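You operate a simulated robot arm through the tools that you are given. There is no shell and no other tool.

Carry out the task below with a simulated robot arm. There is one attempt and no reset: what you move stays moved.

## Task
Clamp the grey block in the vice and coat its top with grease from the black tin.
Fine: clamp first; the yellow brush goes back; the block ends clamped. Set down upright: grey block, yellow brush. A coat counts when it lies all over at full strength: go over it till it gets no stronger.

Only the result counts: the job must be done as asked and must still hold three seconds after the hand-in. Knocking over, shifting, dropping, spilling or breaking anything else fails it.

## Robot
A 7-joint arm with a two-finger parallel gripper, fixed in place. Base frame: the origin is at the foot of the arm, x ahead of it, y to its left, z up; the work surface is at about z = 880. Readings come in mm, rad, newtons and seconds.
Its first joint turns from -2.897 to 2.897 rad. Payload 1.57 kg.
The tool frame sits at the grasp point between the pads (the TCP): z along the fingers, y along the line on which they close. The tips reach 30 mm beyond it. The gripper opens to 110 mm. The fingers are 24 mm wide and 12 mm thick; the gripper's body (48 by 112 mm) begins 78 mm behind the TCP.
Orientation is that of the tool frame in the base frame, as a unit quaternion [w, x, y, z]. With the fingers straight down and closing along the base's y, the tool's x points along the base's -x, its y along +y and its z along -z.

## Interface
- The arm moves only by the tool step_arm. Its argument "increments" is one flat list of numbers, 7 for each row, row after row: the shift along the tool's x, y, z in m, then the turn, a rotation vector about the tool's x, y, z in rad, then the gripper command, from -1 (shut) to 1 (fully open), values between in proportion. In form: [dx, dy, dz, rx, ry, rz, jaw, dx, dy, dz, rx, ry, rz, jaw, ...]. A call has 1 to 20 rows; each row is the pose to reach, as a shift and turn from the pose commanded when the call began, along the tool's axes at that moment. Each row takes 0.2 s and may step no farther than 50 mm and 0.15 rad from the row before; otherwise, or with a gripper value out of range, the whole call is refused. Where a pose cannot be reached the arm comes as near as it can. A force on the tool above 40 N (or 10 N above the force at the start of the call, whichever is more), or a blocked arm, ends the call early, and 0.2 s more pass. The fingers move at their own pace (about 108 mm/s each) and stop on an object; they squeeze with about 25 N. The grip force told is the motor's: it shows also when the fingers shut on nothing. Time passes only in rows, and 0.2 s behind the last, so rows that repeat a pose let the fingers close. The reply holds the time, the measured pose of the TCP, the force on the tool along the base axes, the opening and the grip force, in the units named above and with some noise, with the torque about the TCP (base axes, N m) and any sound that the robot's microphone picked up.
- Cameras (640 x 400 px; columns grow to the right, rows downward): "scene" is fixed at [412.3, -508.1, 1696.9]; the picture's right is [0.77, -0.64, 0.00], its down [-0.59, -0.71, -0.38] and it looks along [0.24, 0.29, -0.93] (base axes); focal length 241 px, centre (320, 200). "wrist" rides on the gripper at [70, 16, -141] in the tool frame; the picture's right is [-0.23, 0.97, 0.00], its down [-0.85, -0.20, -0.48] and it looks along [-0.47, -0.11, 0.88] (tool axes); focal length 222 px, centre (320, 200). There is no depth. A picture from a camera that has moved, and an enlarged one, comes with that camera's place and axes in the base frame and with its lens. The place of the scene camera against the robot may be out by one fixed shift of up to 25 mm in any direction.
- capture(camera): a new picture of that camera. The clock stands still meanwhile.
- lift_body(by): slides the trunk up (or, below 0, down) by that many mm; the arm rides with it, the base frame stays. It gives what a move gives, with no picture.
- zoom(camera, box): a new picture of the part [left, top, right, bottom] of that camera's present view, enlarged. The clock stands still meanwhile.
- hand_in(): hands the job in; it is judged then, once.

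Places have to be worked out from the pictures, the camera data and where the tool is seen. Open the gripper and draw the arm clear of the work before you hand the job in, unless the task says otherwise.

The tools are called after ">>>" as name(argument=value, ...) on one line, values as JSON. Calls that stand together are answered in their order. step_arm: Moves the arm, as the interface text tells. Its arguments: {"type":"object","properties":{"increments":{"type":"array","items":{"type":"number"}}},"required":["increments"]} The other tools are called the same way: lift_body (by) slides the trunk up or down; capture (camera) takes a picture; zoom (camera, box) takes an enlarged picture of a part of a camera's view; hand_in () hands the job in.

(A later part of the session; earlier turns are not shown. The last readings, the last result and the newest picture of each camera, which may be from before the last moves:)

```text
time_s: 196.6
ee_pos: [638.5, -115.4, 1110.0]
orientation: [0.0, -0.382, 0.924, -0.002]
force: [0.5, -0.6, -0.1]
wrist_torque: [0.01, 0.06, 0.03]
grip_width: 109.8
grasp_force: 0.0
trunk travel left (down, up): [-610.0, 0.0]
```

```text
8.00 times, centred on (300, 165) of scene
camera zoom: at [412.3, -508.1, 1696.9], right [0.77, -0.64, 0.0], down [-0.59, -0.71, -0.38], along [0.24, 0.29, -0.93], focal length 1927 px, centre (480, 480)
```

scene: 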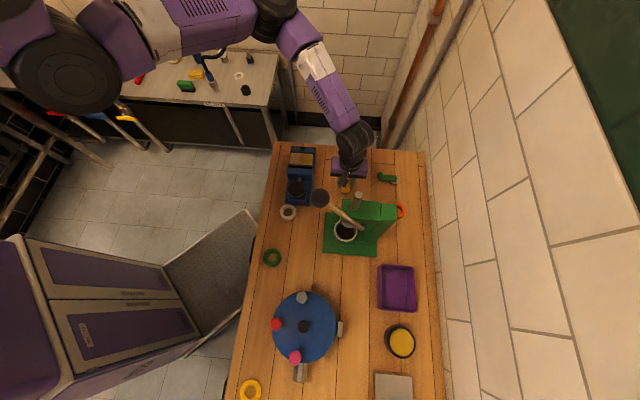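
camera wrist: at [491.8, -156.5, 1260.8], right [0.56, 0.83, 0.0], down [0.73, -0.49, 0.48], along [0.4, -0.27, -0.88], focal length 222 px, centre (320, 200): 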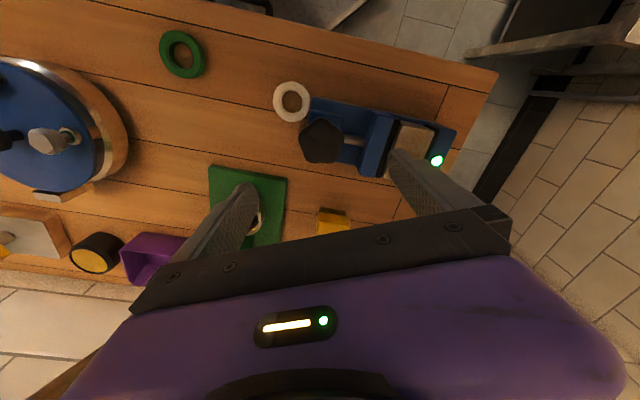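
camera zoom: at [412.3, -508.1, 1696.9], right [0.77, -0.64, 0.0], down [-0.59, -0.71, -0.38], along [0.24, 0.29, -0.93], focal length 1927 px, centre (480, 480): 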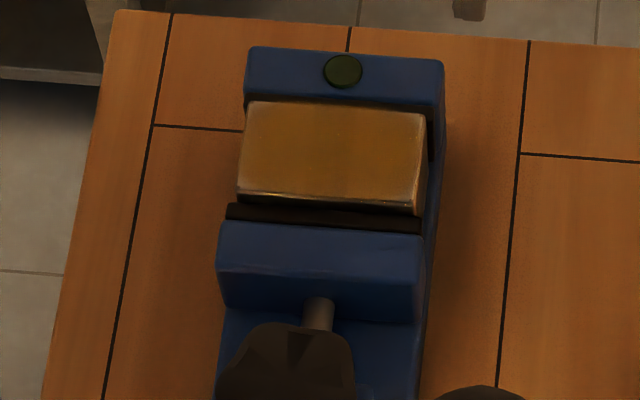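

The coat is now nearly uniform (edges slightly weaker). Lamp is off, so I re-clamp: over the knob, grip and turn clockwise.

>>> step_arm(increments=[0.04, 0.002, 0, 0, 0, -0.03, 1, 0.08, 0.003, 0, 0, 0, -0.06, 1, 0.1185, 0.0037, 0.02, 0, 0, -0.082, 1, 0.1185, 0.0037, 0.06, 0, 0, -0.082, 1, 0.1185, 0.0037, 0.1, 0, 0, -0.082, 1])

>>> zoom(camera="wrist", box=[240, 90, 400, 240])

```text
time_s: 197.8
ee_pos: [551.6, -195.5, 1011.9]
orientation: [0.0, -0.42, 0.907, -0.003]
force: [0.3, -0.8, -0.8]
wrist_torque: [0.0, -0.04, 0.02]
grip_width: 109.8
grasp_force: 0.0
trunk travel left (down, up): [-610.0, 0.0]
```

```text
2.67 times, centred on (320, 165) of wrist
camera zoom: at [493.8, -237.2, 1152.3], right [-0.6, 0.8, -0.01], down [0.7, 0.53, 0.48], along [0.39, 0.28, -0.88], focal length 592 px, centre (320, 293)
```

zoom: 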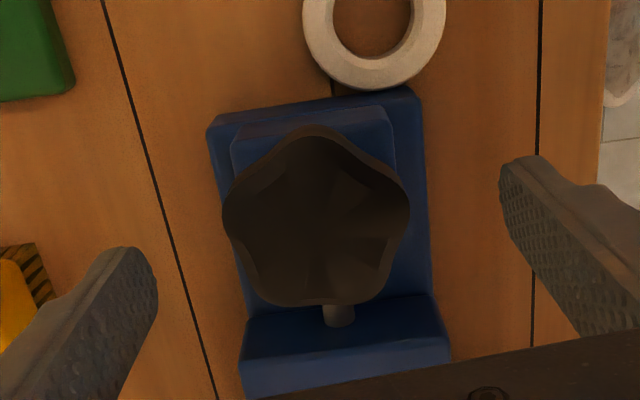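

I fine-align the fingers with the lobes, descend, grip and tighten.

>>> step_arm(increments=[0.0016, -0.0027, 0.012, 0, 0, 0.07, 1, 0.0016, -0.0027, 0.024, 0, 0, 0.07, 1, 0.0016, -0.0027, 0.024, 0, 0, 0.07, 0.3, 0.0016, -0.0027, 0.024, 0, 0, 0.07, -1, 0.0016, -0.0027, 0.024, 0, 0, 0.07, -1, 0.0016, -0.0027, 0.024, 0, 0, 0.07, -1])

>>> step_arm(increments=[0, 0, 0, 0, 0, 0.06, -1, 0, 0, 0, 0, 0, 0.12, -1, 0, 0, 0, 0, 0, 0.18, -1])

>>> step_arm(increments=[0, 0, 0, 0, 0, 0.06, -1, 0, 0, 0, 0, 0, 0.12, -1])

>>> zoom(camera="scene", box=[265, 130, 345, 215])

```text
time_s: 199.2
ee_pos: [552.1, -198.3, 987.4]
orientation: [-0.001, -0.388, 0.922, -0.001]
force: [-6.6, 6.5, -4.2]
wrist_torque: [0.8, 0.09, 0.0]
grip_width: 58.0
grasp_force: 45.1
trunk travel left (down, up): [-610.0, 0.0]
```

```text
time_s: 199.9
ee_pos: [551.8, -198.2, 987.9]
orientation: [-0.001, -0.303, 0.953, -0.002]
force: [-16.2, 10.5, 1.9]
wrist_torque: [0.18, 0.33, 0.87]
grip_width: 58.1
grasp_force: 45.5
trunk travel left (down, up): [-610.0, 0.0]
```

```text
time_s: 200.6
ee_pos: [551.8, -196.9, 987.8]
orientation: [-0.001, -0.246, 0.969, -0.001]
force: [-16.6, 15.6, -0.7]
wrist_torque: [0.49, 0.18, 0.48]
grip_width: 57.4
grasp_force: 45.0
trunk travel left (down, up): [-610.0, 0.0]
```

```text
4.71 times, centred on (305, 172) of scene
camera zoom: at [412.3, -508.1, 1696.9], right [0.77, -0.64, 0.0], down [-0.59, -0.71, -0.38], along [0.24, 0.29, -0.93], focal length 1133 px, centre (391, 329)
```

zoom: 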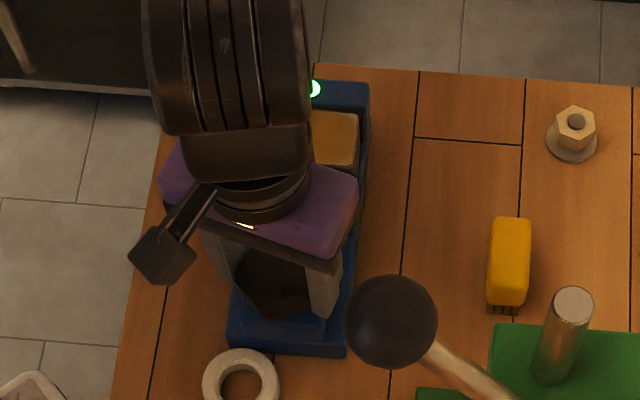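

Lamp lit again. I continue turning to reach the high-torque part of the grip cycle.

>>> step_arm(increments=[0, 0, 0, 0, 0, 0.06, -1, 0, 0, 0, 0, 0, 0.12, -1])

>>> step_arm(increments=[0, 0, 0, 0, 0, 0.06, -1, 0, 0, 0, 0, 0, 0.12, -1])

>>> step_arm(increments=[0, 0, 0, 0, 0, 0.06, -1, 0, 0, 0, 0, 0, 0.12, -1])

>>> step_arm(increments=[0, 0, 0, 0, 0, 0.06, -1, 0, 0, 0, 0, 0, 0.12, -1])

```text
time_s: 201.2
ee_pos: [552.4, -196.7, 987.6]
orientation: [0.0, -0.187, 0.982, -0.001]
force: [-15.9, 18.1, 0.9]
wrist_torque: [0.6, 0.15, 0.05]
grip_width: 55.6
grasp_force: 45.4
trunk travel left (down, up): [-610.0, 0.0]
```

```text
time_s: 201.8
ee_pos: [553.7, -196.5, 988.3]
orientation: [-0.001, -0.129, 0.992, -0.001]
force: [-14.8, 21.1, -1.7]
wrist_torque: [0.41, 0.38, 1.72]
grip_width: 56.2
grasp_force: 44.9
trunk travel left (down, up): [-610.0, 0.0]
```

```text
time_s: 202.3
ee_pos: [553.6, -196.9, 987.4]
orientation: [-0.001, -0.069, 0.998, 0.0]
force: [-12.4, 24.2, 1.9]
wrist_torque: [0.6, 0.23, 1.18]
grip_width: 57.7
grasp_force: 45.5
trunk travel left (down, up): [-610.0, 0.0]
```

```text
time_s: 202.9
ee_pos: [553.1, -196.8, 988.6]
orientation: [0.001, -0.009, 1.0, -0.001]
force: [-7.7, 24.6, 3.7]
wrist_torque: [0.63, 0.18, 0.88]
grip_width: 58.2
grasp_force: 44.6
trunk travel left (down, up): [-610.0, 0.0]
```

Maximum torque applied again. I release, rise, and fetch the brush for light-pressure finishing strokes.

>>> step_arm(increments=[0, 0, 0, 0, 0, 0, 0.2, 0, 0, 0, 0, 0, 0, 1, 0, 0, 0, 0, 0, 0, 1, 0, 0, -0.03, 0, 0, 0, 1, 0, 0, -0.07, 0, 0, 0, 1, 0, 0, -0.11, 0, 0, 0, 1, 0, 0, -0.132, 0, 0, 0, 1])

>>> zoom(camera="scene", box=[275, 140, 325, 190])

```text
time_s: 204.6
ee_pos: [552.0, -198.4, 1119.4]
orientation: [0.0, -0.008, 1.0, -0.003]
force: [1.3, 0.5, -0.3]
wrist_torque: [0.02, 0.01, 0.03]
grip_width: 109.9
grasp_force: 0.0
trunk travel left (down, up): [-610.0, 0.0]
```

```text
8.00 times, centred on (300, 165) of scene
camera zoom: at [412.3, -508.1, 1696.9], right [0.77, -0.64, 0.0], down [-0.59, -0.71, -0.38], along [0.24, 0.29, -0.93], focal length 1927 px, centre (480, 480)
```

zoom: 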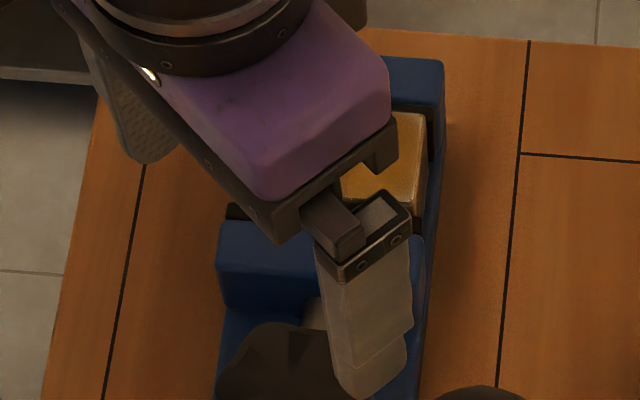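

>>> step_arm(increments=[-0.022, -0.0107, 0, 0, 0, -0.11, 0.5, -0.044, -0.0214, 0, 0, 0, -0.22, 0.3, -0.066, -0.0321, 0, 0, 0, -0.33, 0.3, -0.0881, -0.0427, 0, 0, 0, -0.44, 0.3, -0.1101, -0.0534, 0, 0, 0, -0.55, 0.3, -0.1321, -0.0641, 0, 0, 0, -0.66, 0.3, -0.1541, -0.0748, 0, 0, 0, -0.769, 0.3])

>>> zoom(camera="wrist", box=[270, 80, 390, 180])

>>> zoom(camera="scene", box=[275, 140, 325, 190])

```text
time_s: 206.2
ee_pos: [707.5, -268.5, 1119.2]
orientation: [0.0, -0.384, 0.923, -0.003]
force: [0.7, -0.2, 1.1]
wrist_torque: [-0.04, 0.0, 0.01]
grip_width: 71.5
grasp_force: 0.1
trunk travel left (down, up): [-610.0, 0.0]
```

```text
4.00 times, centred on (330, 130) of wrist
camera zoom: at [647.0, -306.3, 1259.5], right [-0.53, 0.85, 0.0], down [0.74, 0.47, 0.48], along [0.41, 0.25, -0.88], focal length 888 px, centre (280, 480)
```

zoom: 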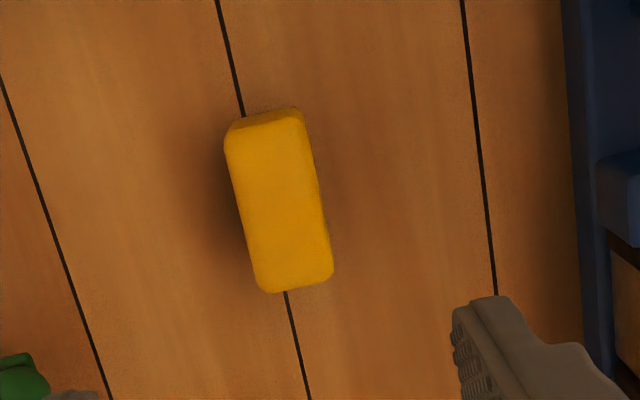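

```text
8.00 times, centred on (300, 165) of scene
camera zoom: at [412.3, -508.1, 1696.9], right [0.77, -0.64, 0.0], down [-0.59, -0.71, -0.38], along [0.24, 0.29, -0.93], focal length 1927 px, centre (480, 480)
```

zoom: 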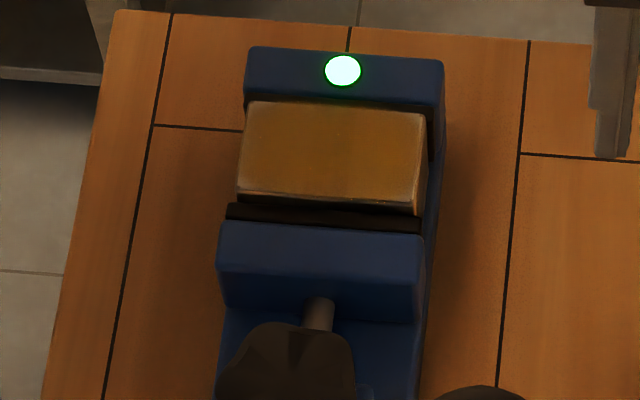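

Lamp on. Grip the brush again.

>>> step_arm(increments=[0, -0.001, 0.04, 0, 0, 0, 0.3, 0, -0.0015, 0.08, 0, 0, 0, 0.3, 0, -0.0015, 0.12, 0, 0, 0, 0.3, 0, -0.0015, 0.155, 0, 0, 0, 0.3, 0, -0.0015, 0.18, 0, 0, 0, 0.3, 0, -0.0015, 0.191, 0, 0, 0, 0.3, 0, -0.0015, 0.191, 0, 0, 0, 0, 0, -0.0015, 0.191, 0, 0, 0, -1, 0, -0.0015, 0.191, 0, 0, 0, -1, 0, -0.0015, 0.191, 0, 0, 0, -1])

>>> step_arm(increments=[0, 0, -0.002, 0, 0, 0, -1, 0, 0, -0.006, 0, 0, 0, -1, 0, 0, -0.014, 0, 0, 0, -1, 0, 0, -0.028, 0, 0, 0, -1, 0, 0, -0.045, 0, 0, 0, -1, 0, 0, -0.065, 0, 0, 0, -1, 0, 0, -0.09, 0, 0, 0, -1, 0, 0, -0.12, 0, 0, 0, -1, 0, 0, -0.15, 0, 0, 0, -1])

>>> step_arm(increments=[-0.012, 0.033, 0, 0, 0, 0, -1, -0.027, 0.073, 0, 0, 0, 0, -1, -0.041, 0.112, 0, 0, 0, 0, -1, -0.055, 0.15, 0, 0, 0, 0, -1, -0.0687, 0.1872, 0, 0, 0, 0, -1, -0.0687, 0.1872, 0.03, 0, 0, 0, -1, -0.0687, 0.1872, 0.055, 0, 0, 0, -1, -0.0687, 0.1872, 0.066, 0, 0, 0, -1])

```text
time_s: 208.3
ee_pos: [709.5, -272.1, 929.5]
orientation: [-0.001, -0.382, 0.924, -0.002]
force: [-0.2, -0.5, -0.1]
wrist_torque: [0.04, 0.03, 0.0]
grip_width: 29.7
grasp_force: 25.5
trunk travel left (down, up): [-610.0, 0.0]
```

```text
time_s: 210.3
ee_pos: [709.6, -272.6, 1079.3]
orientation: [-0.001, -0.383, 0.924, -0.003]
force: [0.3, 0.3, -0.6]
wrist_torque: [0.0, -0.01, -0.02]
grip_width: 29.4
grasp_force: 25.1
trunk travel left (down, up): [-610.0, 0.0]
```

```text
time_s: 212.2
ee_pos: [626.2, -89.9, 1010.7]
orientation: [0.0, -0.383, 0.924, -0.003]
force: [-0.4, 0.0, -0.7]
wrist_torque: [-0.02, 0.02, 0.0]
grip_width: 29.5
grasp_force: 25.3
trunk travel left (down, up): [-610.0, 0.0]
```

I lower in sub-millimetre steps to a very light contact.

>>> step_arm(increments=[0, 0, 0.0008, 0, 0, 0, -1])

>>> step_arm(increments=[0, 0, 0.0008, 0, 0, 0, -1])

>>> step_arm(increments=[0, 0, 0.0006, 0, 0, 0, -1])

```text
time_s: 212.6
ee_pos: [625.4, -89.8, 1011.3]
orientation: [0.0, -0.384, 0.924, -0.003]
force: [-0.1, 0.1, -0.7]
wrist_torque: [0.01, -0.03, -0.02]
grip_width: 29.7
grasp_force: 25.1
trunk travel left (down, up): [-610.0, 0.0]
```

```text
time_s: 212.9
ee_pos: [626.5, -90.5, 1010.5]
orientation: [0.0, -0.383, 0.924, -0.002]
force: [-0.8, -0.2, -1.0]
wrist_torque: [-0.02, 0.0, -0.02]
grip_width: 29.4
grasp_force: 25.3
trunk travel left (down, up): [-610.0, 0.0]
```

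```text
time_s: 213.3
ee_pos: [626.2, -90.6, 1010.5]
orientation: [0.0, -0.383, 0.924, -0.001]
force: [-0.1, -0.3, -0.6]
wrist_torque: [-0.01, -0.03, 0.02]
grip_width: 29.7
grasp_force: 25.2
trunk travel left (down, up): [-610.0, 0.0]
```

>>> step_arm(increments=[0, 0, 0.0008, 0, 0, 0, -1])

>>> step_arm(increments=[0, 0, 0.0007, 0, 0, 0, -1])

>>> step_arm(increments=[0, 0, 0.0006, 0, 0, 0, -1])

```text
time_s: 213.8
ee_pos: [625.7, -90.1, 1008.4]
orientation: [0.0, -0.383, 0.924, -0.002]
force: [0.0, 0.2, -1.0]
wrist_torque: [0.01, 0.04, 0.03]
grip_width: 29.4
grasp_force: 25.0
trunk travel left (down, up): [-610.0, 0.0]
```

```text
time_s: 214.2
ee_pos: [624.8, -90.6, 1007.5]
orientation: [0.0, -0.383, 0.924, -0.003]
force: [0.1, 0.8, 2.5]
wrist_torque: [0.01, 0.06, 0.01]
grip_width: 29.6
grasp_force: 24.7
trunk travel left (down, up): [-610.0, 0.0]
```

```text
time_s: 214.6
ee_pos: [625.6, -89.9, 1007.5]
orientation: [-0.001, -0.383, 0.924, -0.002]
force: [-0.7, 2.5, 9.3]
wrist_torque: [0.15, 0.16, -0.04]
grip_width: 29.5
grasp_force: 25.5
trunk travel left (down, up): [-610.0, 0.0]
```

Contact is stiff (~10 N/mm). I back off 0.4 mm (~5 N) and sweep to the far end, then check lamp and coat.

>>> step_arm(increments=[0, -0.003, -0.0004, 0, 0, 0, -1, 0, -0.009, -0.0004, 0, 0, 0, -1, 0, -0.015, -0.0004, 0, 0, 0, -1, 0, -0.021, -0.0004, 0, 0, 0, -1, 0, -0.027, -0.0004, 0, 0, 0, -1])

>>> zoom(camera="scene", box=[275, 140, 325, 190])

>>> step_arm(increments=[0, -0.006, 0, 0, 0, 0, -1, 0, -0.012, 0, 0, 0, 0, -1, 0, -0.018, 0, 0, 0, 0, -1, 0, -0.024, 0, 0, 0, 0, -1, 0, -0.03, 0, 0, 0, 0, -1])

>>> zoom(camera="scene", box=[275, 140, 325, 190])

```text
time_s: 215.8
ee_pos: [645.1, -109.7, 1008.0]
orientation: [0.0, -0.383, 0.924, -0.002]
force: [-1.6, 2.6, 6.5]
wrist_torque: [0.14, 0.17, -0.02]
grip_width: 29.5
grasp_force: 24.9
trunk travel left (down, up): [-610.0, 0.0]
```

```text
8.00 times, centred on (300, 165) of scene
camera zoom: at [412.3, -508.1, 1696.9], right [0.77, -0.64, 0.0], down [-0.59, -0.71, -0.38], along [0.24, 0.29, -0.93], focal length 1927 px, centre (480, 480)
```

zoom: 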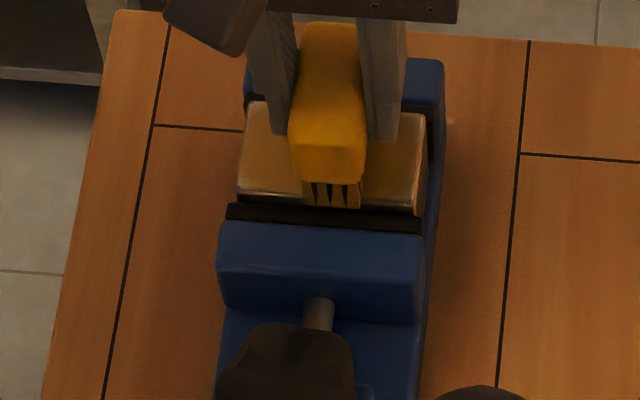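

```text
time_s: 216.9
ee_pos: [667.0, -131.8, 1008.2]
orientation: [0.001, -0.382, 0.924, -0.003]
force: [-0.4, 0.3, 1.2]
wrist_torque: [0.02, 0.07, 0.01]
grip_width: 29.4
grasp_force: 25.0
trunk travel left (down, up): [-610.0, 0.0]
```

```text
8.00 times, centred on (300, 165) of scene
camera zoom: at [412.3, -508.1, 1696.9], right [0.77, -0.64, 0.0], down [-0.59, -0.71, -0.38], along [0.24, 0.29, -0.93], focal length 1927 px, centre (480, 480)
```

zoom: 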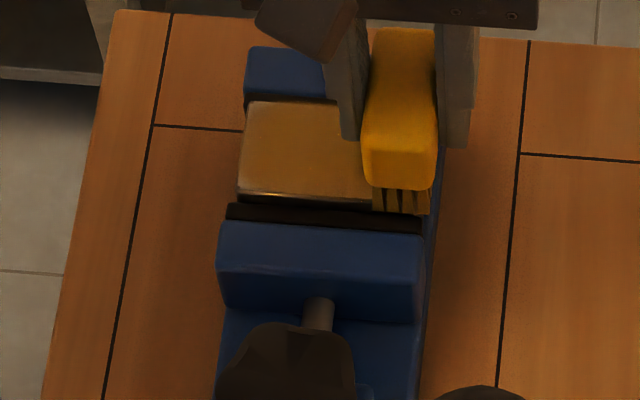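

I sweep back with the same light pressure and check the lamp at the +y end.

>>> step_arm(increments=[0, 0.007, 0, 0, 0, 0, -1, 0, 0.014, 0, 0, 0, 0, -1, 0, 0.021, 0, 0, 0, 0, -1, 0, 0.028, 0, 0, 0, 0, -1, 0, 0.035, 0, 0, 0, 0, -1, 0, 0.042, 0, 0, 0, 0, -1, 0, 0.049, 0, 0, 0, 0, -1, 0, 0.056, 0, 0, 0, 0, -1, 0, 0.062, 0, 0, 0, 0, -1])

>>> zoom(camera="scene", box=[275, 140, 325, 190])

```text
time_s: 218.9
ee_pos: [621.7, -87.5, 1007.8]
orientation: [0.0, -0.383, 0.924, -0.003]
force: [2.4, -1.9, 7.5]
wrist_torque: [-0.03, 0.03, 0.03]
grip_width: 29.6
grasp_force: 24.9
trunk travel left (down, up): [-610.0, 0.0]
```

```text
8.00 times, centred on (300, 165) of scene
camera zoom: at [412.3, -508.1, 1696.9], right [0.77, -0.64, 0.0], down [-0.59, -0.71, -0.38], along [0.24, 0.29, -0.93], focal length 1927 px, centre (480, 480)
```

zoom: 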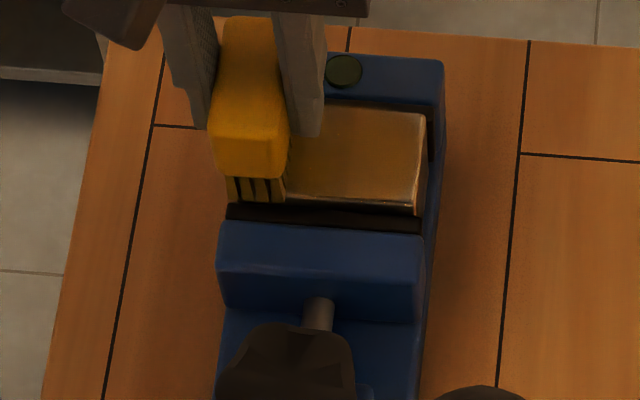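

The lamp is off again even with light strokes. I lift the brush clear and see whether it comes back.

>>> step_arm(increments=[0, 0, -0.015, 0, 0, 0, -1, 0, 0, -0.05, 0, 0, 0, -1, 0, 0, -0.09, 0, 0, 0, -1])

>>> zoom(camera="scene", box=[275, 140, 325, 190])

>>> zoom(camera="wrist", box=[220, 60, 420, 230])

```text
time_s: 219.8
ee_pos: [621.5, -86.5, 1099.8]
orientation: [-0.001, -0.383, 0.924, -0.002]
force: [0.4, -0.1, -1.2]
wrist_torque: [0.0, 0.01, 0.0]
grip_width: 29.5
grasp_force: 25.1
trunk travel left (down, up): [-610.0, 0.0]
```

```text
8.00 times, centred on (300, 165) of scene
camera zoom: at [412.3, -508.1, 1696.9], right [0.77, -0.64, 0.0], down [-0.59, -0.71, -0.38], along [0.24, 0.29, -0.93], focal length 1927 px, centre (480, 480)
```

zoom: 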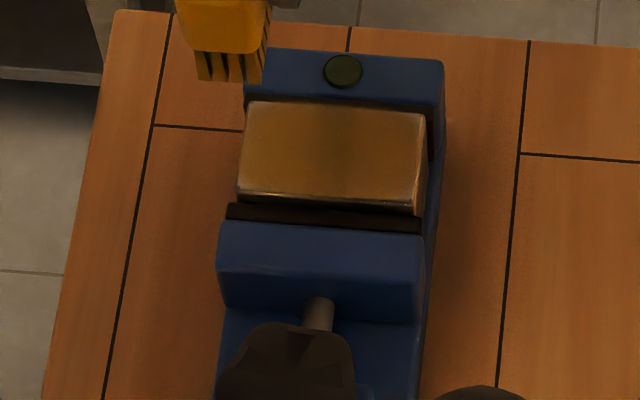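

```text
2.35 times, centred on (320, 145) of wrist
camera zoom: at [560.3, -123.0, 1238.3], right [-0.53, 0.85, 0.0], down [0.75, 0.47, 0.48], along [0.41, 0.25, -0.88], focal length 523 px, centre (320, 329)
```

zoom: 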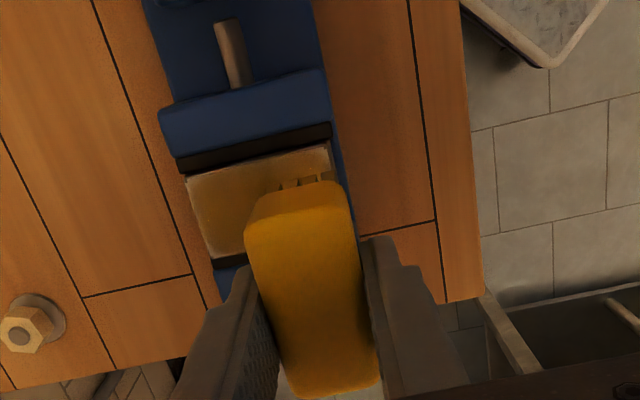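

Jaw plates and block top are almost level (≈952–957), and in this orientation the brush overhangs onto the movable jaw, which probably disturbs the clamp. I'll change to the other orientation (brush along the block, narrower than the block). First I look at the coat closely.

>>> step_arm(increments=[0.01, -0.04, 0, 0, 0, 0, -1, 0.02, -0.08, 0, 0, 0, 0, -1, 0.025, -0.12, 0, 0, 0, 0, -1])

>>> zoom(camera="wrist", box=[330, 70, 460, 190])

>>> zoom(camera="scene", box=[288, 148, 318, 172])

```text
time_s: 220.6
ee_pos: [688.5, -189.3, 1098.6]
orientation: [0.0, -0.384, 0.923, -0.004]
force: [0.1, 0.1, -0.7]
wrist_torque: [-0.03, 0.04, 0.03]
grip_width: 29.9
grasp_force: 25.1
trunk travel left (down, up): [-610.0, 0.0]
```

```text
3.33 times, centred on (395, 130) of wrist
camera zoom: at [627.8, -225.7, 1239.0], right [-0.53, 0.85, -0.01], down [0.74, 0.47, 0.48], along [0.41, 0.25, -0.88], focal length 740 px, centre (70, 433)
```

zoom: 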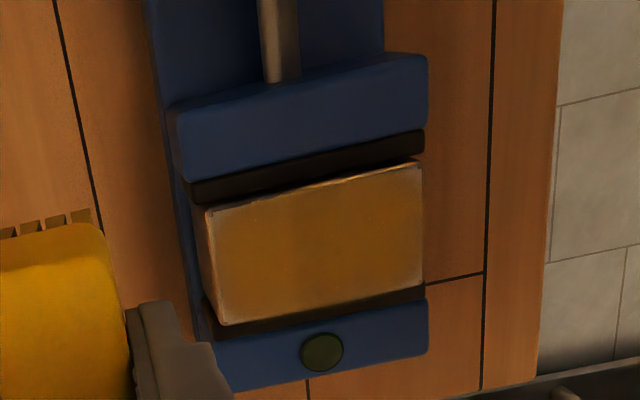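

```text
16.00 times, centred on (303, 160) of scene
camera zoom: at [412.3, -508.1, 1696.9], right [0.77, -0.64, 0.0], down [-0.59, -0.71, -0.38], along [0.24, 0.29, -0.93], focal length 3854 px, centre (592, 840)
```

zoom: 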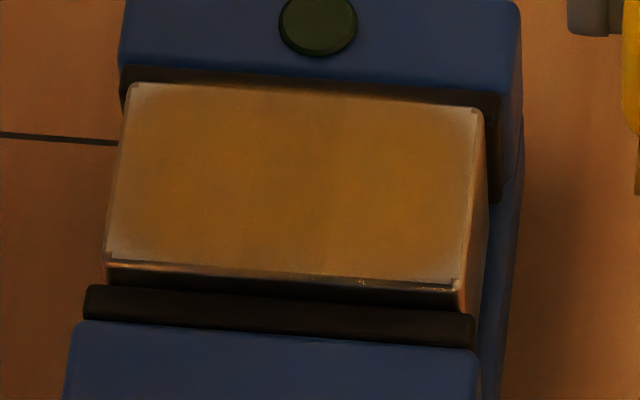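

The coat covers everything but fades at the edges and corners. I park the brush once more, re-clamp, and then continue with gentler strokes in the other orientation.

>>> step_arm(increments=[0.022, -0.035, 0, 0, 0, 0, -1, 0.0444, -0.0709, 0, 0, 0, 0, -1, 0.0444, -0.0709, 0.04, 0, 0, 0, -1, 0.0444, -0.0709, 0.08, 0, 0, 0, -1, 0.0444, -0.0709, 0.12, 0, 0, 0, -1, 0.0444, -0.0709, 0.15, 0, 0, 0, -1, 0.0444, -0.0709, 0.166, 0, 0, 0, -1])

>>> step_arm(increments=[0, 0, 0.0015, 0, 0, 0, -1, 0, 0, 0.003, 0, 0, 0, -1])

>>> step_arm(increments=[0, 0, 0.001, 0, 0, 0, -1, 0, 0, 0.002, 0, 0, 0, -1])

```text
time_s: 222.2
ee_pos: [707.9, -271.4, 932.1]
orientation: [-0.001, -0.383, 0.924, -0.003]
force: [0.4, -0.3, -1.4]
wrist_torque: [0.03, 0.02, 0.01]
grip_width: 29.8
grasp_force: 24.7
trunk travel left (down, up): [-610.0, 0.0]
```

```text
time_s: 222.8
ee_pos: [708.2, -270.4, 929.4]
orientation: [0.0, -0.383, 0.924, -0.002]
force: [0.5, 0.4, 0.1]
wrist_torque: [0.01, -0.03, -0.01]
grip_width: 29.6
grasp_force: 24.9
trunk travel left (down, up): [-610.0, 0.0]
```

```text
time_s: 223.3
ee_pos: [707.6, -271.0, 927.0]
orientation: [0.001, -0.382, 0.924, -0.002]
force: [0.1, 1.3, 4.2]
wrist_torque: [0.04, 0.05, 0.02]
grip_width: 29.6
grasp_force: 24.9
trunk travel left (down, up): [-610.0, 0.0]
```

Contact; release and go to the knob.

>>> step_arm(increments=[0, 0, -0.0005, 0, 0, 0, -0.3, 0, 0, -0.0005, 0, 0, 0, 0.1, 0, 0, -0.0005, 0, 0, 0, 0.2, 0, 0, -0.015, 0, 0, 0, 0.2, 0, 0, -0.04, 0, 0, 0, 0.2, 0, 0, -0.08, 0, 0, 0, 0.2, 0, 0, -0.12, 0, 0, 0, 0.2, 0, 0, -0.16, 0, 0, 0, 0.4, 0, 0, -0.183, 0, 0, 0, 1])

>>> step_arm(increments=[0.0053, -0.001, 0, 0, 0, 0, 1, 0.012, 0.033, 0, 0, 0, 0, 1, 0.025, 0.07, 0, 0, 0, -0.02, 1, 0.038, 0.107, 0, 0, 0, -0.04, 1, 0.05, 0.14, 0, 0, 0, -0.06, 1, 0.0588, 0.163, 0.02, 0, 0, -0.082, 1])

>>> zoom(camera="wrist", box=[240, 60, 400, 210])

```text
time_s: 225.3
ee_pos: [708.4, -270.4, 1111.3]
orientation: [0.0, -0.382, 0.924, -0.002]
force: [-0.1, -1.0, -0.5]
wrist_torque: [-0.01, 0.01, 0.0]
grip_width: 110.1
grasp_force: 0.1
trunk travel left (down, up): [-610.0, 0.0]
```

```text
time_s: 226.8
ee_pos: [550.5, -196.4, 1091.0]
orientation: [0.0, -0.421, 0.907, -0.003]
force: [0.3, 0.0, 0.5]
wrist_torque: [-0.02, -0.01, -0.02]
grip_width: 109.8
grasp_force: 0.1
trunk travel left (down, up): [-610.0, 0.0]
```

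```text
2.67 times, centred on (320, 135) of wrist
camera zoom: at [493.0, -238.3, 1231.0], right [-0.6, 0.8, -0.01], down [0.7, 0.53, 0.48], along [0.39, 0.28, -0.88], focal length 592 px, centre (320, 373)
```

zoom: 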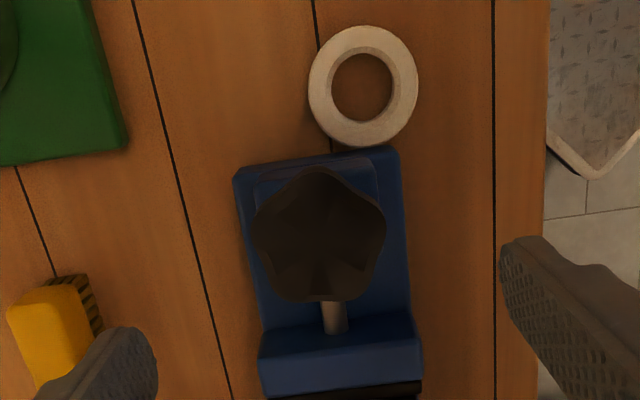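

I align better this time (ψ≈−0.97, the tightest seat of the pads on the lobes), grip and tighten.

>>> step_arm(increments=[0.0005, -0.001, 0.04, 0, 0, -0.05, 1, 0.001, -0.0015, 0.075, 0, 0, -0.1, 1, 0.001, -0.0015, 0.102, 0, 0, -0.1, 1, 0.001, -0.0015, 0.102, 0, 0, -0.1, 0.3, 0.001, -0.0015, 0.102, 0, 0, -0.1, -1, 0.001, -0.0015, 0.102, 0, 0, -0.1, -1, 0.001, -0.0015, 0.102, 0, 0, -0.1, -1])

>>> step_arm(increments=[0, 0, 0, 0, 0, 0.06, -1, 0, 0, 0, 0, 0, 0.12, -1])

>>> zoom(camera="scene", box=[265, 130, 345, 215])

>>> step_arm(increments=[0, 0, 0, 0, 0, 0.06, -1, 0, 0, 0, 0, 0, 0.12, -1])

>>> zoom(camera="scene", box=[265, 130, 345, 215])

```text
time_s: 228.3
ee_pos: [551.9, -198.0, 988.3]
orientation: [0.0, -0.465, 0.885, -0.002]
force: [-0.7, 0.2, -4.7]
wrist_torque: [0.32, -0.07, -0.02]
grip_width: 55.4
grasp_force: 45.1
trunk travel left (down, up): [-610.0, 0.0]
```

```text
time_s: 228.9
ee_pos: [550.3, -198.3, 987.8]
orientation: [-0.002, -0.412, 0.911, -0.002]
force: [-4.8, 0.7, -6.0]
wrist_torque: [0.03, 0.46, 1.44]
grip_width: 56.7
grasp_force: 45.3
trunk travel left (down, up): [-610.0, 0.0]
```

```text
4.71 times, centred on (305, 172) of scene
camera zoom: at [412.3, -508.1, 1696.9], right [0.77, -0.64, 0.0], down [-0.59, -0.71, -0.38], along [0.24, 0.29, -0.93], focal length 1133 px, centre (391, 329)
```

zoom: 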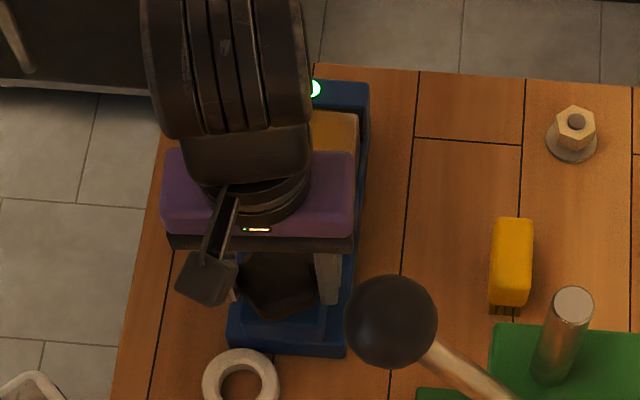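

```text
time_s: 229.6
ee_pos: [551.0, -198.6, 988.3]
orientation: [-0.002, -0.355, 0.935, -0.002]
force: [-8.0, 5.1, 0.9]
wrist_torque: [0.4, 0.49, 1.14]
grip_width: 58.1
grasp_force: 44.8
trunk travel left (down, up): [-610.0, 0.0]
```

```text
4.71 times, centred on (305, 172) of scene
camera zoom: at [412.3, -508.1, 1696.9], right [0.77, -0.64, 0.0], down [-0.59, -0.71, -0.38], along [0.24, 0.29, -0.93], focal length 1133 px, centre (391, 329)
```

zoom: 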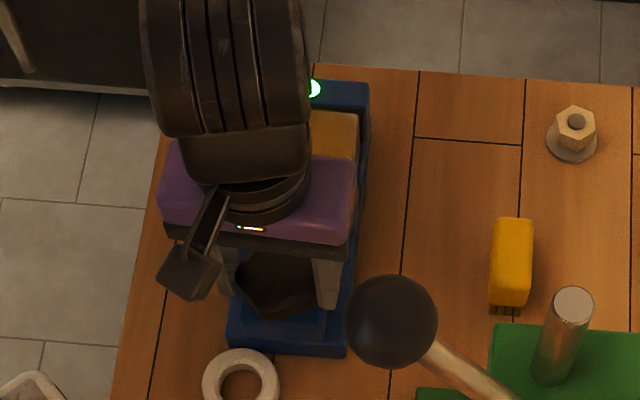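

Well-seated this time: lamp on with 1.4 N·m at once. I release, check, and go for the brush.

>>> step_arm(increments=[0, 0, 0, 0, 0, 0, 0.2, 0, 0, 0, 0, 0, 0, 1, 0, 0, 0, 0, 0, 0, 1, 0, 0, -0.03, 0, 0, 0, 1, 0, 0, -0.07, 0, 0, 0, 1, 0, 0, -0.11, 0, 0, 0, 1, 0, 0, -0.132, 0, 0, 0, 1])

>>> step_arm(increments=[-0.008, -0.032, 0, 0, 0, -0.02, 0.6, -0.016, -0.064, 0, 0, 0, -0.04, 0.3, -0.024, -0.096, 0, 0, 0, -0.05, 0.3, -0.032, -0.128, 0, 0, 0, -0.06, 0.3, -0.04, -0.155, 0, 0, 0, -0.061, 0.3])

>>> zoom(camera="scene", box=[275, 140, 325, 190])

>>> zoom(camera="wrist", box=[250, 60, 390, 200])

```text
time_s: 231.2
ee_pos: [550.7, -199.4, 1120.3]
orientation: [0.0, -0.356, 0.935, -0.002]
force: [-0.2, -0.6, 0.0]
wrist_torque: [-0.02, -0.01, -0.02]
grip_width: 110.1
grasp_force: 0.0
trunk travel left (down, up): [-610.0, 0.0]
```

```text
time_s: 232.3
ee_pos: [685.1, -286.3, 1121.2]
orientation: [0.0, -0.384, 0.923, -0.004]
force: [0.0, 0.4, -0.4]
wrist_torque: [-0.04, -0.01, -0.01]
grip_width: 71.6
grasp_force: 0.0
trunk travel left (down, up): [-610.0, 0.0]
```

```text
8.00 times, centred on (300, 165) of scene
camera zoom: at [412.3, -508.1, 1696.9], right [0.77, -0.64, 0.0], down [-0.59, -0.71, -0.38], along [0.24, 0.29, -0.93], focal length 1927 px, centre (480, 480)
```

zoom: 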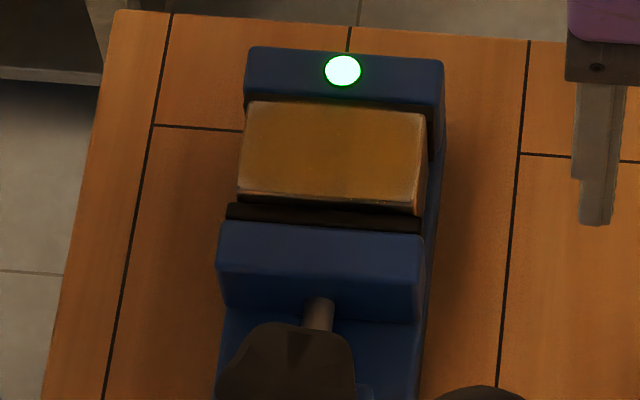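

```text
2.86 times, centred on (320, 130) of wrist
camera zoom: at [623.7, -324.2, 1261.6], right [-0.53, 0.85, -0.01], down [0.74, 0.47, 0.48], along [0.41, 0.25, -0.88], focal length 635 px, centre (320, 400)
```

zoom: 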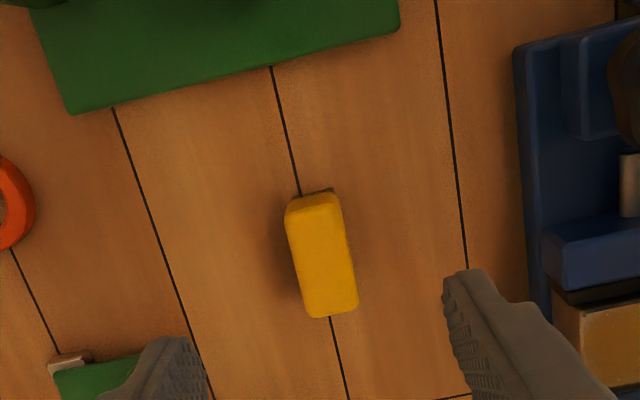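

I correct the position over the brush and grip it.

>>> step_arm(increments=[-0.0272, -0.0053, 0, 0, 0, 0, 0.3, -0.0272, -0.0053, 0.04, 0, 0, 0, 0.3, -0.0272, -0.0053, 0.08, 0, 0, 0, 0.3, -0.0272, -0.0053, 0.12, 0, 0, 0, 0.3])

>>> zoom(camera="wrist", box=[240, 90, 400, 230])

```text
time_s: 233.3
ee_pos: [706.9, -273.7, 999.6]
orientation: [-0.001, -0.384, 0.923, -0.003]
force: [0.8, 0.6, 0.7]
wrist_torque: [-0.02, -0.03, 0.01]
grip_width: 71.2
grasp_force: 0.0
trunk travel left (down, up): [-610.0, 0.0]
```

```text
2.86 times, centred on (320, 160) of wrist
camera zoom: at [646.7, -310.0, 1140.4], right [-0.53, 0.85, -0.01], down [0.74, 0.47, 0.48], along [0.41, 0.25, -0.88], focal length 635 px, centre (320, 314)
```

zoom: 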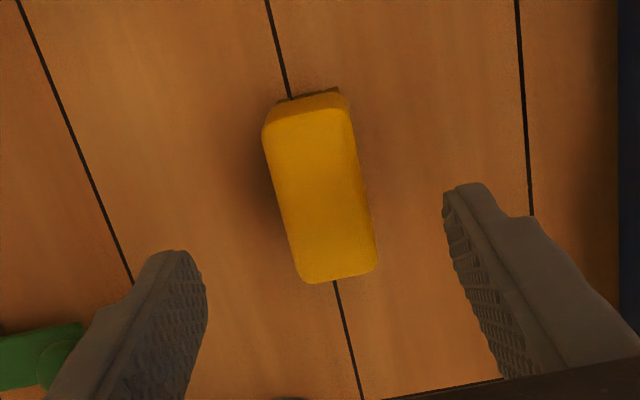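

>>> step_arm(increments=[0, 0.0015, 0.035, 0, 0, 0, 0.3, 0, 0.0015, 0.06, 0, 0, 0, 0.3, 0, 0.0015, 0.0705, 0, 0, 0, 0.3, 0, 0.0015, 0.0705, 0, 0, 0, 0, 0, 0.0015, 0.0705, 0, 0, 0, -1, 0, 0.0015, 0.0705, 0, 0, 0, -1, 0, 0.0015, 0.0705, 0, 0, 0, -1])

>>> step_arm(increments=[0, 0, -0.002, 0, 0, 0, -1, 0, 0, -0.006, 0, 0, 0, -1, 0, 0, -0.014, 0, 0, 0, -1, 0, 0, -0.028, 0, 0, 0, -1, 0, 0, -0.045, 0, 0, 0, -1, 0, 0, -0.065, 0, 0, 0, -1, 0, 0, -0.09, 0, 0, 0, -1, 0, 0, -0.12, 0, 0, 0, -1, 0, 0, -0.15, 0, 0, 0, -1])

>>> step_arm(increments=[-0.012, 0.033, 0, 0, 0, 0, -1, -0.027, 0.073, 0, 0, 0, 0, -1, -0.041, 0.112, -0.01, 0, 0, 0, -1, -0.055, 0.15, -0.02, 0, 0, 0, -1, -0.0687, 0.162, -0.02, 0, 0, 0.1, -1, -0.0687, 0.162, -0.02, 0, 0, 0.22, -1, -0.0687, 0.162, -0.02, 0, 0, 0.34, -1, -0.0687, 0.162, -0.02, 0, 0, 0.46, -1, -0.0687, 0.162, -0.02, 0, 0, 0.58, -1, -0.0687, 0.162, -0.02, 0, 0, 0.7, -1, -0.0687, 0.162, -0.02, 0, 0, 0.82, -1, -0.0687, 0.162, -0.02, 0, 0, 0.94, -1, -0.0687, 0.162, -0.02, 0, 0, 1.06, -1, -0.0687, 0.162, -0.02, 0, 0, 1.18, -1, -0.0687, 0.162, -0.02, 0, 0, 1.3, -1, -0.0687, 0.162, -0.02, 0, 0, 1.42, -1, -0.0687, 0.162, -0.02, 0, 0, 1.5, -1, -0.0687, 0.162, -0.02, 0, 0, 1.571, -1])

>>> capture(camera="wrist")

>>> zoom(camera="scene", box=[260, 120, 345, 215])

```text
time_s: 234.9
ee_pos: [706.1, -272.5, 929.8]
orientation: [0.0, -0.384, 0.923, -0.002]
force: [0.1, 0.5, -0.2]
wrist_torque: [-0.01, 0.02, 0.0]
grip_width: 29.7
grasp_force: 24.9
trunk travel left (down, up): [-610.0, 0.0]
```

```text
time_s: 236.9
ee_pos: [706.8, -271.6, 1080.3]
orientation: [0.0, -0.384, 0.923, -0.002]
force: [0.8, 0.0, -1.4]
wrist_torque: [-0.02, 0.04, 0.02]
grip_width: 29.5
grasp_force: 24.6
trunk travel left (down, up): [-610.0, 0.0]
```

```text
time_s: 240.8
ee_pos: [639.9, -108.6, 1099.1]
orientation: [0.002, 0.382, 0.924, -0.002]
force: [0.5, 0.4, -0.8]
wrist_torque: [0.03, -0.01, -0.03]
grip_width: 29.5
grasp_force: 25.6
trunk travel left (down, up): [-610.0, 0.0]
```

```text
taken
camera wrist: at [601.4, -46.5, 1239.1], right [0.85, 0.53, 0.0], down [0.46, -0.74, 0.48], along [0.25, -0.41, -0.88], focal length 222 px, centre (320, 200)
```

wrist: 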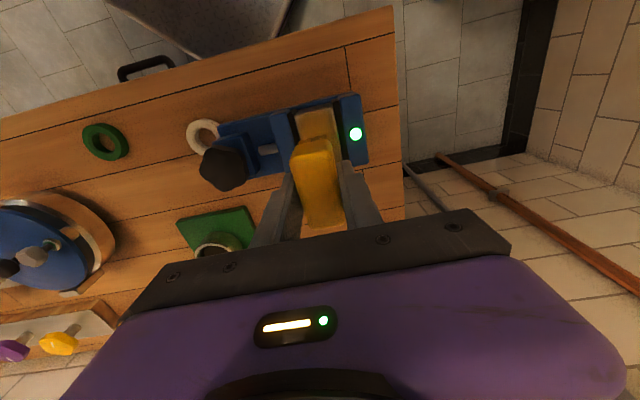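

```text
4.21 times, centred on (302, 168) of scene
camera zoom: at [412.3, -508.1, 1696.9], right [0.77, -0.64, 0.0], down [-0.59, -0.71, -0.38], along [0.24, 0.29, -0.93], focal length 1014 px, centre (394, 337)
```

zoom: 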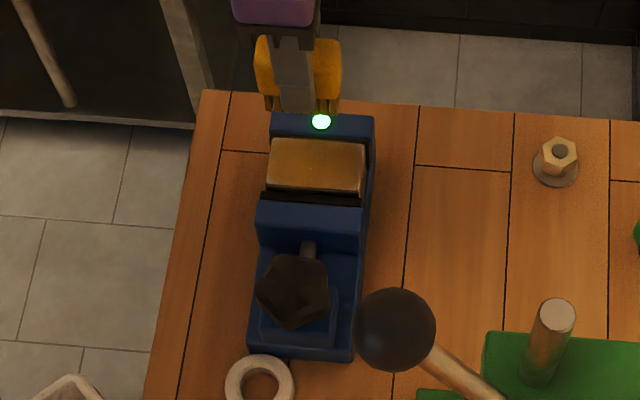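

In this orientation the wrist camera shows the lamp directly. I position over the first lane (7 mm toward the movable jaw) and descend to just above contact.

>>> step_arm(increments=[0, -0.004, 0.03, 0, 0, 0, -1, 0, -0.004, 0.06, 0, 0, 0, -1, 0, -0.004, 0.08, 0, 0, 0, -1, 0, -0.004, 0.0885, 0, 0, 0, -1])

>>> zoom(camera="wrist", box=[240, 70, 420, 230])

```text
time_s: 241.8
ee_pos: [636.9, -111.5, 1010.4]
orientation: [0.002, 0.381, 0.925, -0.002]
force: [-1.2, 1.7, 7.3]
wrist_torque: [0.2, 0.18, -0.02]
grip_width: 29.7
grasp_force: 25.0
trunk travel left (down, up): [-610.0, 0.0]
```

```text
2.50 times, centred on (330, 150) of wrist
camera zoom: at [598.2, -49.9, 1150.3], right [0.85, 0.53, 0.0], down [0.46, -0.74, 0.48], along [0.26, -0.41, -0.88], focal length 555 px, centre (295, 325)
```

zoom: 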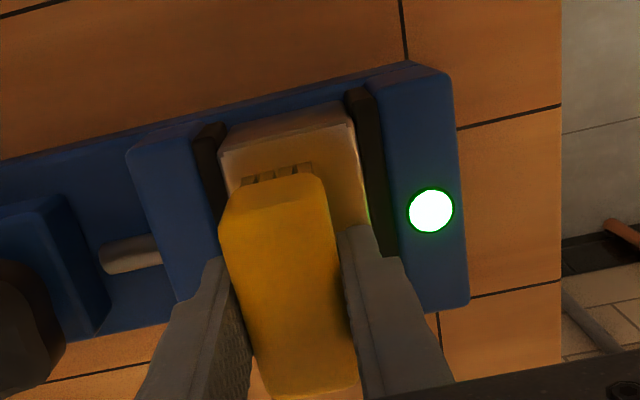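

Contact 7 N, lamp lit. I ease off 0.4 mm and stroke along the block in this lane (±16 mm), checking the lamp.

>>> step_arm(increments=[0.002, 0, -0.0004, 0, 0, 0, -1, 0.006, 0, -0.0004, 0, 0, 0, -1, 0.011, 0, -0.0004, 0, 0, 0, -1, 0.016, 0, -0.0004, 0, 0, 0, -1])

>>> zoom(camera="wrist", box=[240, 70, 420, 230])

>>> step_arm(increments=[-0.005, 0, 0, 0, 0, 0, -1, -0.01, 0, 0, 0, 0, 0, -1, -0.015, 0, 0, 0, 0, 0, -1, -0.02, 0, 0, 0, 0, 0, -1, -0.025, 0, 0, 0, 0, 0, -1, -0.032, 0, 0, 0, 0, 0, -1])

>>> zoom(camera="wrist", box=[240, 70, 420, 230])

```text
time_s: 242.8
ee_pos: [626.6, -100.3, 1010.4]
orientation: [0.002, 0.381, 0.925, -0.002]
force: [0.9, 1.1, -1.6]
wrist_torque: [-0.01, 0.03, 0.01]
grip_width: 29.5
grasp_force: 25.0
trunk travel left (down, up): [-610.0, 0.0]
```

```text
2.50 times, centred on (330, 150) of wrist
camera zoom: at [587.2, -38.5, 1150.9], right [0.85, 0.53, 0.0], down [0.47, -0.74, 0.48], along [0.26, -0.41, -0.88], focal length 555 px, centre (295, 325)
```

zoom: 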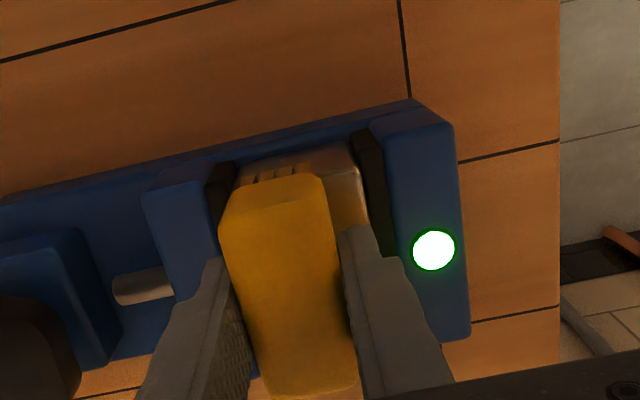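

```text
time_s: 244.2
ee_pos: [648.3, -122.6, 1010.8]
orientation: [0.001, 0.381, 0.925, -0.001]
force: [-0.7, 0.4, -0.6]
wrist_torque: [0.02, 0.0, -0.02]
grip_width: 29.5
grasp_force: 25.3
trunk travel left (down, up): [-610.0, 0.0]
```

```text
2.50 times, centred on (330, 150) of wrist
camera zoom: at [609.8, -60.4, 1151.3], right [0.85, 0.53, 0.0], down [0.47, -0.74, 0.48], along [0.26, -0.41, -0.88], focal length 555 px, centre (295, 325)
```

zoom: 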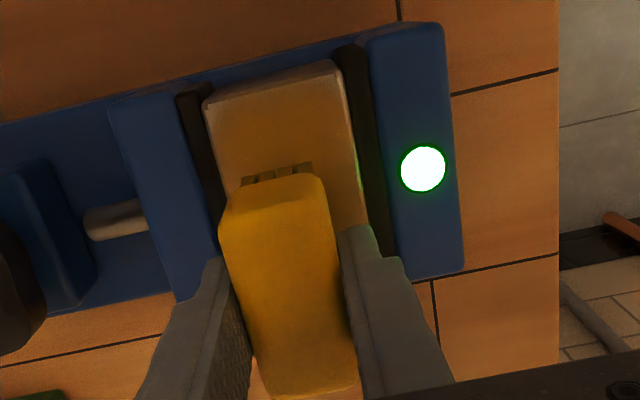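

Lamp stays on, but contact was lost. I lower 0.5 mm and stroke again with light force.

>>> step_arm(increments=[0, 0, 0.0006, 0, 0, 0, -1])

>>> step_arm(increments=[0, 0, 0.0004, 0, 0, 0, -1])

>>> step_arm(increments=[0.005, 0, 0, 0, 0, 0, -1, 0.01, 0, 0, 0, 0, 0, -1, 0.015, 0, 0, 0, 0, 0, -1, 0.02, 0, 0, 0, 0, 0, -1])

>>> zoom(camera="wrist", box=[240, 70, 420, 230])

```text
time_s: 244.6
ee_pos: [649.2, -121.9, 1011.2]
orientation: [0.002, 0.381, 0.925, -0.001]
force: [-2.1, -0.4, -1.6]
wrist_torque: [0.0, 0.0, 0.0]
grip_width: 29.4
grasp_force: 24.7
trunk travel left (down, up): [-610.0, 0.0]
```

```text
time_s: 244.9
ee_pos: [648.4, -122.4, 1011.2]
orientation: [0.002, 0.381, 0.925, -0.001]
force: [-0.3, -0.4, 0.3]
wrist_torque: [0.06, 0.03, -0.01]
grip_width: 29.7
grasp_force: 25.0
trunk travel left (down, up): [-610.0, 0.0]
```

```text
time_s: 245.9
ee_pos: [634.4, -108.9, 1010.8]
orientation: [0.002, 0.381, 0.925, -0.002]
force: [1.1, -2.2, 7.0]
wrist_torque: [0.08, 0.03, -0.03]
grip_width: 29.4
grasp_force: 25.4
trunk travel left (down, up): [-610.0, 0.0]
```

```text
2.50 times, centred on (330, 150) of wrist
camera zoom: at [596.1, -46.9, 1150.2], right [0.85, 0.53, 0.0], down [0.46, -0.74, 0.48], along [0.26, -0.41, -0.88], focal length 555 px, centre (295, 325)
```

zoom: 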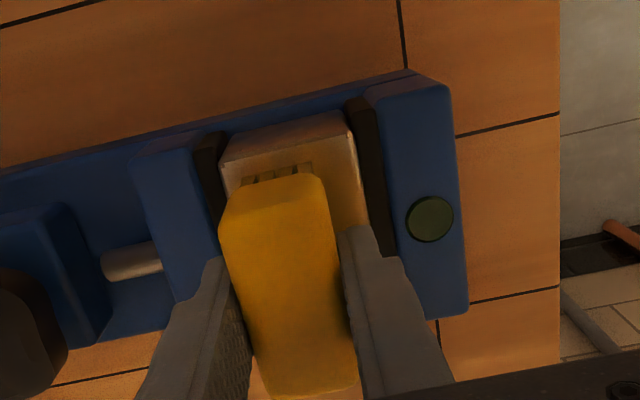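

The lamp went off as soon as the brush slid with ~7 N: sideways friction nudges the block in the lightly preloaded jaws, while static pressing did not. I test dabbing (no sliding): raise, shift to the +L end, press lightly, hold, and compare the coat there.

>>> step_arm(increments=[0, 0, -0.006, 0, 0, 0, -1, -0.03, 0, -0.03, 0, 0, 0, -1, -0.06, 0, -0.05, 0, 0, 0, -1])

>>> zoom(camera="wrist", box=[270, 30, 400, 150])

>>> zoom(camera="scene", box=[288, 148, 318, 172])

```text
time_s: 246.8
ee_pos: [676.9, -150.3, 1060.7]
orientation: [0.0, 0.381, 0.924, -0.002]
force: [-0.4, -0.9, -1.2]
wrist_torque: [0.01, 0.01, -0.02]
grip_width: 29.7
grasp_force: 25.0
trunk travel left (down, up): [-610.0, 0.0]
```

```text
3.33 times, centred on (335, 90) of wrist
camera zoom: at [638.1, -87.9, 1200.1], right [0.85, 0.53, 0.0], down [0.47, -0.74, 0.48], along [0.26, -0.41, -0.88], focal length 740 px, centre (270, 567)
```

zoom: 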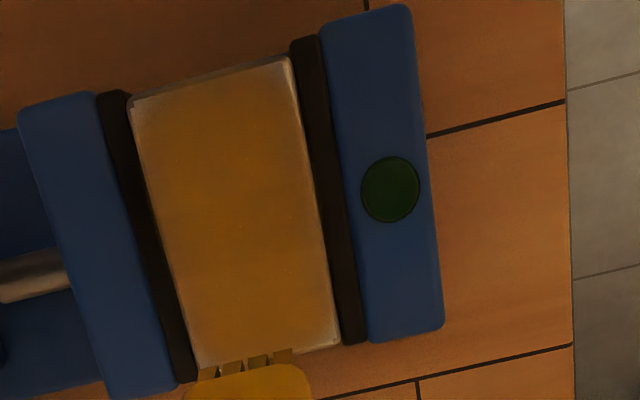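

```text
16.00 times, centred on (303, 160) of scene
camera zoom: at [412.3, -508.1, 1696.9], right [0.77, -0.64, 0.0], down [-0.59, -0.71, -0.38], along [0.24, 0.29, -0.93], focal length 3854 px, centre (592, 840)
```

zoom: 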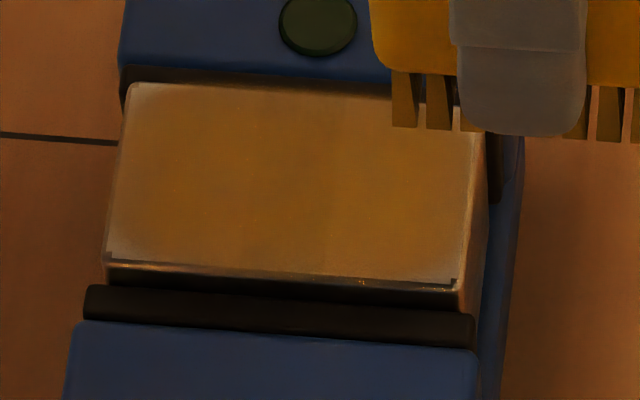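

The middle is even; only the two ends (and corners) are weaker. I work on the +L end with the brush overhanging it, lane toward the movable jaw first, with light pressure.

>>> step_arm(increments=[0.03, 0, 0, 0, 0, 0, -1, 0.06, 0, 0.01, 0, 0, 0, -1, 0.074, 0, 0.03, 0, 0, 0, -1, 0.074, 0, 0.0475, 0, 0, 0, -1])

>>> step_arm(increments=[0, 0, 0.001, 0, 0, 0, -1, 0, 0, 0.002, 0, 0, 0, -1])

>>> step_arm(increments=[0, 0, 0.0007, 0, 0, 0, -1])

>>> step_arm(increments=[0, 0, 0.0007, 0, 0, 0, -1])

```text
time_s: 247.8
ee_pos: [625.5, -99.1, 1012.3]
orientation: [0.002, 0.381, 0.924, -0.001]
force: [-0.2, -0.1, -1.0]
wrist_torque: [-0.05, -0.01, 0.01]
grip_width: 29.7
grasp_force: 24.6
trunk travel left (down, up): [-610.0, 0.0]
```

```text
time_s: 248.3
ee_pos: [624.9, -97.8, 1010.9]
orientation: [0.002, 0.381, 0.925, -0.003]
force: [0.8, -0.7, -1.0]
wrist_torque: [0.04, 0.04, 0.01]
grip_width: 29.4
grasp_force: 25.2
trunk travel left (down, up): [-610.0, 0.0]
```

```text
time_s: 248.8
ee_pos: [623.8, -99.3, 1010.9]
orientation: [0.002, 0.382, 0.924, -0.002]
force: [-0.3, 0.6, 5.9]
wrist_torque: [0.12, 0.09, 0.01]
grip_width: 29.8
grasp_force: 25.6
trunk travel left (down, up): [-610.0, 0.0]
```

```text
time_s: 249.2
ee_pos: [624.6, -99.8, 1009.7]
orientation: [0.002, 0.38, 0.925, -0.001]
force: [0.4, -1.4, 15.1]
wrist_torque: [0.26, 0.2, 0.04]
grip_width: 29.6
grasp_force: 25.5
trunk travel left (down, up): [-610.0, 0.0]
```

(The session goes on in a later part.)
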